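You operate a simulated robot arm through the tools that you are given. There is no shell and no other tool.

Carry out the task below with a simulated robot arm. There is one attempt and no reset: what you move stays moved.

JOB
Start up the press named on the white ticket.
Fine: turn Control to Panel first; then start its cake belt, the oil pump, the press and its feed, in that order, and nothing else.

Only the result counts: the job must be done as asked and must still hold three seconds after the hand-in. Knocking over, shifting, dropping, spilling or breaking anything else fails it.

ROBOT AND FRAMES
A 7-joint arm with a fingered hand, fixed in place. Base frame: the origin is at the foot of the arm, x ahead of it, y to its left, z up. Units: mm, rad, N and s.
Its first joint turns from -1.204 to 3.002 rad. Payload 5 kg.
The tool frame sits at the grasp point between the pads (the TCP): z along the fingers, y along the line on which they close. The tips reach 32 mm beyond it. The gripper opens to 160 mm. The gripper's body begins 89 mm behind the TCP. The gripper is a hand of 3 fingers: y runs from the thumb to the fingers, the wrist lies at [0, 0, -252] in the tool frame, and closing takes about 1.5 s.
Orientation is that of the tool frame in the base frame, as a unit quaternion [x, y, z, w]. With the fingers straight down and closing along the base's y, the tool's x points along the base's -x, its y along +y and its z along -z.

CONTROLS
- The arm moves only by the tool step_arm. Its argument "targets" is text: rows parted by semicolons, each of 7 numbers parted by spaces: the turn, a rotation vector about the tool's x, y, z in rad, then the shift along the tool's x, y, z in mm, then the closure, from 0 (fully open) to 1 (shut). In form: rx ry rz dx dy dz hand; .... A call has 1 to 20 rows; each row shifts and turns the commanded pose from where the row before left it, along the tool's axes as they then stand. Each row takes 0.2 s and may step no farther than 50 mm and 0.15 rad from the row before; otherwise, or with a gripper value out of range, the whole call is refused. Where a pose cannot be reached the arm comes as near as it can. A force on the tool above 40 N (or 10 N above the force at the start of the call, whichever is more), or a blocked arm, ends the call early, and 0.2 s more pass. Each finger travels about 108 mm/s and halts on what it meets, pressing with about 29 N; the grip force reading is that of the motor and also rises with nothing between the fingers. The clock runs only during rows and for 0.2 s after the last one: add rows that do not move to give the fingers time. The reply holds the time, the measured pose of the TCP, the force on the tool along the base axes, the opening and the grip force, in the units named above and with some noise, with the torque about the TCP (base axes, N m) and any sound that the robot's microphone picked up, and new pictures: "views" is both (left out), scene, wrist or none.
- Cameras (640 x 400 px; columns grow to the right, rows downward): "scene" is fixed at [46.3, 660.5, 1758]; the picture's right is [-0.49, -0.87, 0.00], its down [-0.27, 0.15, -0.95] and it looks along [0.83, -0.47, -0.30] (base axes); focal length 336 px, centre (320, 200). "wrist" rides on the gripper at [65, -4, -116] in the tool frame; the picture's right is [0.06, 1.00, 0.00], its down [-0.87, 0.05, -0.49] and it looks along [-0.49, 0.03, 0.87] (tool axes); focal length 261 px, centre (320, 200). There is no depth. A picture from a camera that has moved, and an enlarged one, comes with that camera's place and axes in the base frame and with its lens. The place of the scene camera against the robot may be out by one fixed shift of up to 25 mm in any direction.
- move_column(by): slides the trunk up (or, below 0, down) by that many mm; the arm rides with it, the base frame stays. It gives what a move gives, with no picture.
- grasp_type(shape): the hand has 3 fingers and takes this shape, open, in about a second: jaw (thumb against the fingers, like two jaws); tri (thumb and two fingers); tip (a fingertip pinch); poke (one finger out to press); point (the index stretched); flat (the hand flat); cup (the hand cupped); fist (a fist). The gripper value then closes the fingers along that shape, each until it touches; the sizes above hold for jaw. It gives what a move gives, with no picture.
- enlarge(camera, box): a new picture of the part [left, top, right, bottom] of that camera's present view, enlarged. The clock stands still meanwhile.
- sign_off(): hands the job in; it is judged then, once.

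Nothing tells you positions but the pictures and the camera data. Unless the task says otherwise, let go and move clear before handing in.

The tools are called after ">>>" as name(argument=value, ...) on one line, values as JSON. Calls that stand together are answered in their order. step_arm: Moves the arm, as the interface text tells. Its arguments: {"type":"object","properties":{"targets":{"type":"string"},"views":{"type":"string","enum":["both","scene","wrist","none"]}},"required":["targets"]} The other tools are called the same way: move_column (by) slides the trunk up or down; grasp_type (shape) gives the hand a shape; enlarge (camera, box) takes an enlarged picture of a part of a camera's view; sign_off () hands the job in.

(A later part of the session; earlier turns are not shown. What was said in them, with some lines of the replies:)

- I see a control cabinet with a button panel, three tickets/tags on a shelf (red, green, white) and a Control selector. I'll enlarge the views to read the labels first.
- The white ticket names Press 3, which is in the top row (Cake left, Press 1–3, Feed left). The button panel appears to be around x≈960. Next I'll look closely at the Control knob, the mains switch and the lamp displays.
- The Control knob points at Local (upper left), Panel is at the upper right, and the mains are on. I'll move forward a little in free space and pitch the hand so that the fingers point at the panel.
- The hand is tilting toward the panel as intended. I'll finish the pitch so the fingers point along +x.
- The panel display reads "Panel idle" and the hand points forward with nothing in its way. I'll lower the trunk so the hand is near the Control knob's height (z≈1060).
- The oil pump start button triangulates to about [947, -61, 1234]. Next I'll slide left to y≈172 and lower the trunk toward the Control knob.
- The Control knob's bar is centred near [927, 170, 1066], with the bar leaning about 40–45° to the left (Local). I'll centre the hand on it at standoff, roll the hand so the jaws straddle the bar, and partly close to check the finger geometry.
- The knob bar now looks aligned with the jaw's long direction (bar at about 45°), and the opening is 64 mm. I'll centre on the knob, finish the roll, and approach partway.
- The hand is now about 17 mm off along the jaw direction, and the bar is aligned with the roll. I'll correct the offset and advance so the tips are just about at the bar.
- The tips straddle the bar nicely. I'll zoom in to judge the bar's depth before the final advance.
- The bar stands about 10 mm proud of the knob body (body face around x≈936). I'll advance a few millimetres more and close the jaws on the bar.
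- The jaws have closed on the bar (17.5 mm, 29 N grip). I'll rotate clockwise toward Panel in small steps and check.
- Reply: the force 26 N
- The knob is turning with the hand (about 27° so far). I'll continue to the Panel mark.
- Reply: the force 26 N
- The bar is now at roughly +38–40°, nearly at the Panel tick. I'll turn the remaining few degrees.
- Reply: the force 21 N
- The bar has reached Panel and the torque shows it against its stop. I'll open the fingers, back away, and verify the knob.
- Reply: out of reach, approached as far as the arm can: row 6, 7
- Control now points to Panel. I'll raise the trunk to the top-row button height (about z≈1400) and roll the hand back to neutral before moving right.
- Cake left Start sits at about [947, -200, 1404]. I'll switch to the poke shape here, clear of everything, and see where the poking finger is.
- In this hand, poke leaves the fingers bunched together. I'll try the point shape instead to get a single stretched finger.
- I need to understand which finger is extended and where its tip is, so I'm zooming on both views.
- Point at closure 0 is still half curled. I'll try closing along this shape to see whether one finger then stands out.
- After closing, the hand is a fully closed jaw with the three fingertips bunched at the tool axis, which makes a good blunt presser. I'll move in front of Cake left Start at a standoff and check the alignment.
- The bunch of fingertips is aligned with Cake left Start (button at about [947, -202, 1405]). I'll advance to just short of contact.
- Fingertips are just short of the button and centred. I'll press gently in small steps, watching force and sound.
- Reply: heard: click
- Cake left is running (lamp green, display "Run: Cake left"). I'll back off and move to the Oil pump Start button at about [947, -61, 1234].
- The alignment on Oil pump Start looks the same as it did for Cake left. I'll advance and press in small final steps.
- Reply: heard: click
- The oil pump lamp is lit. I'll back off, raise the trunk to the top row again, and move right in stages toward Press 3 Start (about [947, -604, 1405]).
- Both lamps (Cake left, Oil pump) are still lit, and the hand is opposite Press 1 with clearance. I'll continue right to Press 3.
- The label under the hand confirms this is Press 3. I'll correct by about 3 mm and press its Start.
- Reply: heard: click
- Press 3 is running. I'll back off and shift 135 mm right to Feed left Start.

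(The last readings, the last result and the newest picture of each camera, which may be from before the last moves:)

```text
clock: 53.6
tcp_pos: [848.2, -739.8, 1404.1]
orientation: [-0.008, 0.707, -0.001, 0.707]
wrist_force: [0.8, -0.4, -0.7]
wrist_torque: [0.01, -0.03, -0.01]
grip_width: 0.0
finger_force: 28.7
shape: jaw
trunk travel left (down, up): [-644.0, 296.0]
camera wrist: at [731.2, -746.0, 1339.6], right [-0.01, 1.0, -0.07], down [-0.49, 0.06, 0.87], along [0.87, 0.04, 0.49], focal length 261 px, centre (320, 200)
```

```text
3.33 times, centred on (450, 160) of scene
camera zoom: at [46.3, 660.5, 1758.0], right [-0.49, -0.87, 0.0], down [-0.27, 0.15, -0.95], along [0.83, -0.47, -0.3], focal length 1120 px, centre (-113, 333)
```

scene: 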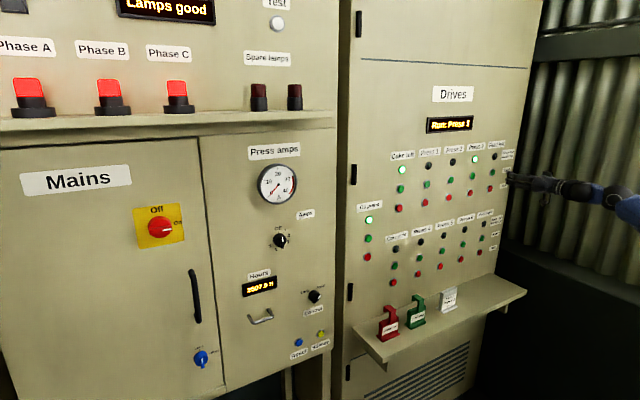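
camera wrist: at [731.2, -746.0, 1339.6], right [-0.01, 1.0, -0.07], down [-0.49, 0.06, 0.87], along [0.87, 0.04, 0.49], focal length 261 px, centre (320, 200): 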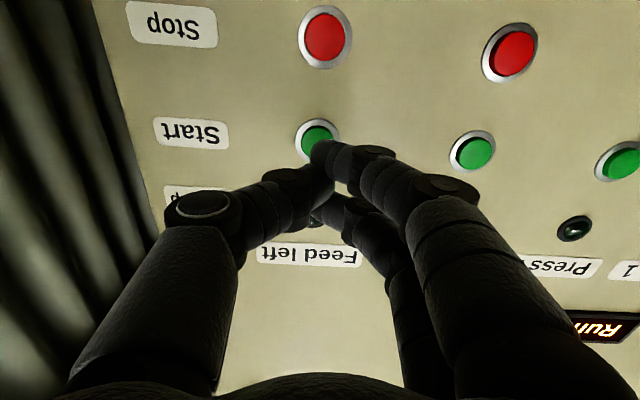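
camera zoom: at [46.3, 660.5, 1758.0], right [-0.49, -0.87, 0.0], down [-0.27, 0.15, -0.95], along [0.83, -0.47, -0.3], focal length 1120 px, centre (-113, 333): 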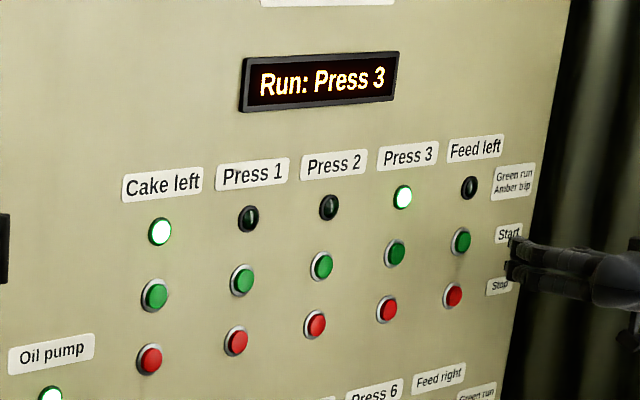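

The hand is aligned on Feed left Start, and the other three are lit. I'll press it.

>>> step_arm(targets="0 0 0 0 0 25 1; 0 0 0 0 0 28 1; 0 0 0 0 0 0 1; 0 0 0 0 0 7 1; 0 0 0 0 0 3 1; 0 0 0 0 0 3 1; 0 0 0 0 0 0 1", views="scene")

>>> enlarge(camera="scene", box=[380, 100, 520, 220])

```text
clock: 55.2
tcp_pos: [913.2, -737.8, 1404.8]
orientation: [-0.006, 0.707, 0.0, 0.707]
wrist_force: [-3.6, 0.9, 0.7]
wrist_torque: [-0.02, -0.04, 0.0]
grip_width: 0.0
finger_force: 29.1
shape: jaw
trunk travel left (down, up): [-644.0, 296.0]
heard: click
```

scene: 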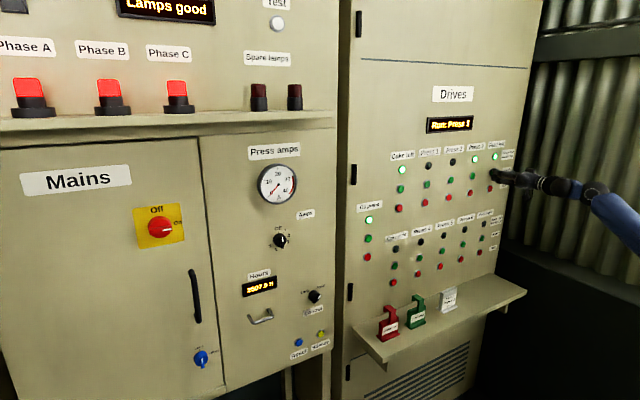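

```text
3.33 times, centred on (450, 160) of scene
camera zoom: at [46.3, 660.5, 1758.0], right [-0.49, -0.87, 0.0], down [-0.27, 0.15, -0.95], along [0.83, -0.47, -0.3], focal length 1120 px, centre (-113, 333)
```

zoom: 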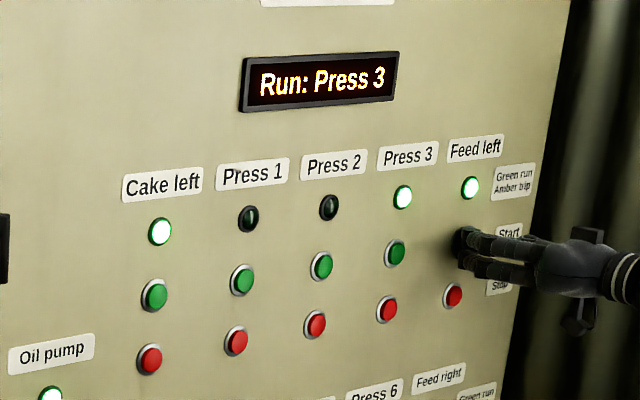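

Feed left's lamp is now green, along with Cake left, Oil pump and Press 3. I'll back clear of the panel and wait a few seconds to confirm everything holds.

>>> step_arm(targets="0 0 0 0 0 -30 1; 0 0 0 0 0 -45 1; 0 0 0 0 0 -45 1; 0 0 0 0 0 0 1; 0 0 0 0 0 0 1; 0 0 0 0 0 0 1; 0 0 0 0 0 0 1; 0 0 0 0 0 0 1; 0 0 0 0 0 0 1; 0 0 0 0 0 0 1; 0 0 0 0 0 0 1; 0 0 0 0 0 0 1; 0 0 0 0 0 0 1; 0 0 0 0 0 0 1; 0 0 0 0 0 0 1; 0 0 0 0 0 0 1; 0 0 0 0 0 0 1; 0 0 0 0 0 0 1", views="both")

>>> enlarge(camera="scene", box=[350, 100, 530, 310])

>>> enlarge(camera="scene", box=[230, 130, 350, 365])

```text
clock: 59.0
tcp_pos: [794.3, -737.6, 1405.6]
orientation: [-0.007, 0.707, 0.0, 0.707]
wrist_force: [0.8, 0.2, 0.4]
wrist_torque: [-0.01, 0.01, -0.03]
grip_width: 0.0
finger_force: 29.3
shape: jaw
trunk travel left (down, up): [-644.0, 296.0]
camera wrist: at [677.7, -744.5, 1340.1], right [-0.01, 1.0, -0.07], down [-0.49, 0.06, 0.87], along [0.87, 0.04, 0.49], focal length 261 px, centre (320, 200)
```

scene: 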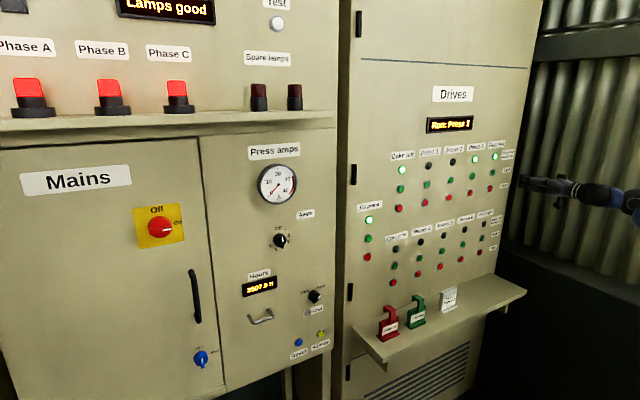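
wrist: 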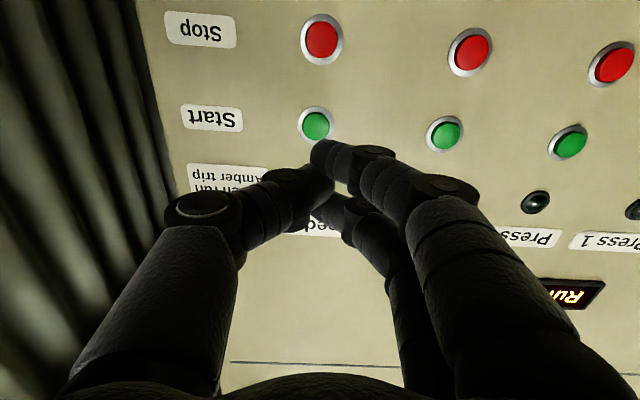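

```text
1.90 times, centred on (440, 205) of scene
camera zoom: at [46.3, 660.5, 1758.0], right [-0.49, -0.87, 0.0], down [-0.27, 0.15, -0.95], along [0.83, -0.47, -0.3], focal length 640 px, centre (91, 190)
```

zoom: 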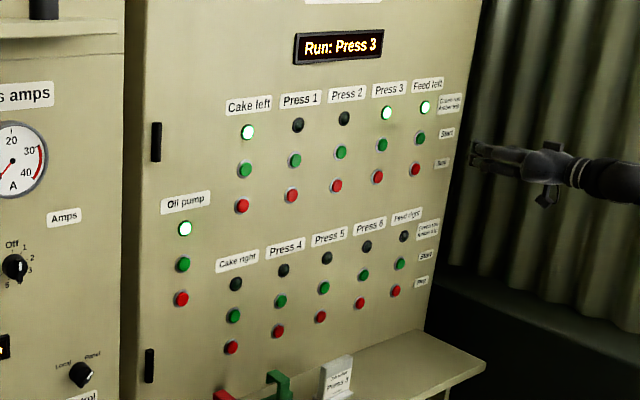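

```text
1.70 times, centred on (290, 248) of scene
camera zoom: at [46.3, 660.5, 1758.0], right [-0.49, -0.87, 0.0], down [-0.27, 0.15, -0.95], along [0.83, -0.47, -0.3], focal length 572 px, centre (371, 119)
```

zoom: 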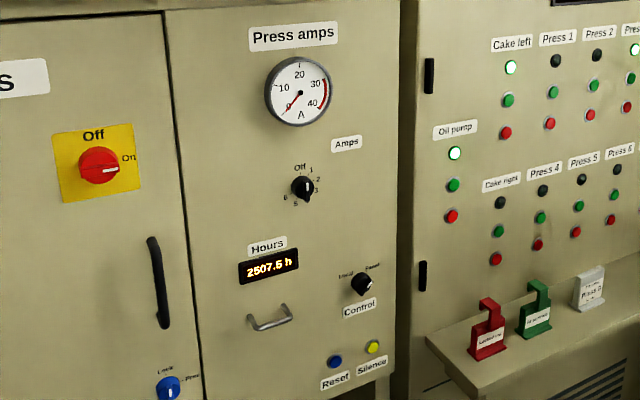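

Four lamps are lit and holding: Cake left, Oil pump, Press 3 and Feed left. Control is on Panel, the tickets are undisturbed and the hand is clear, so I'm handing in.

>>> sign_off()

```text
The job is handed in.
```

Press 3, the press named on the white ticket, is running. I turned Control to Panel first, then started Cake left, the oil pump, Press 3 and Feed left, in that order.

Each start button clicked. All four green run lamps were still lit about four seconds after the last press, and the panel display read "Run: Press 3". Every other run lamp was dark. The tags and ticket on the shelf were undisturbed, and the hand was clear of the panel when I handed in.
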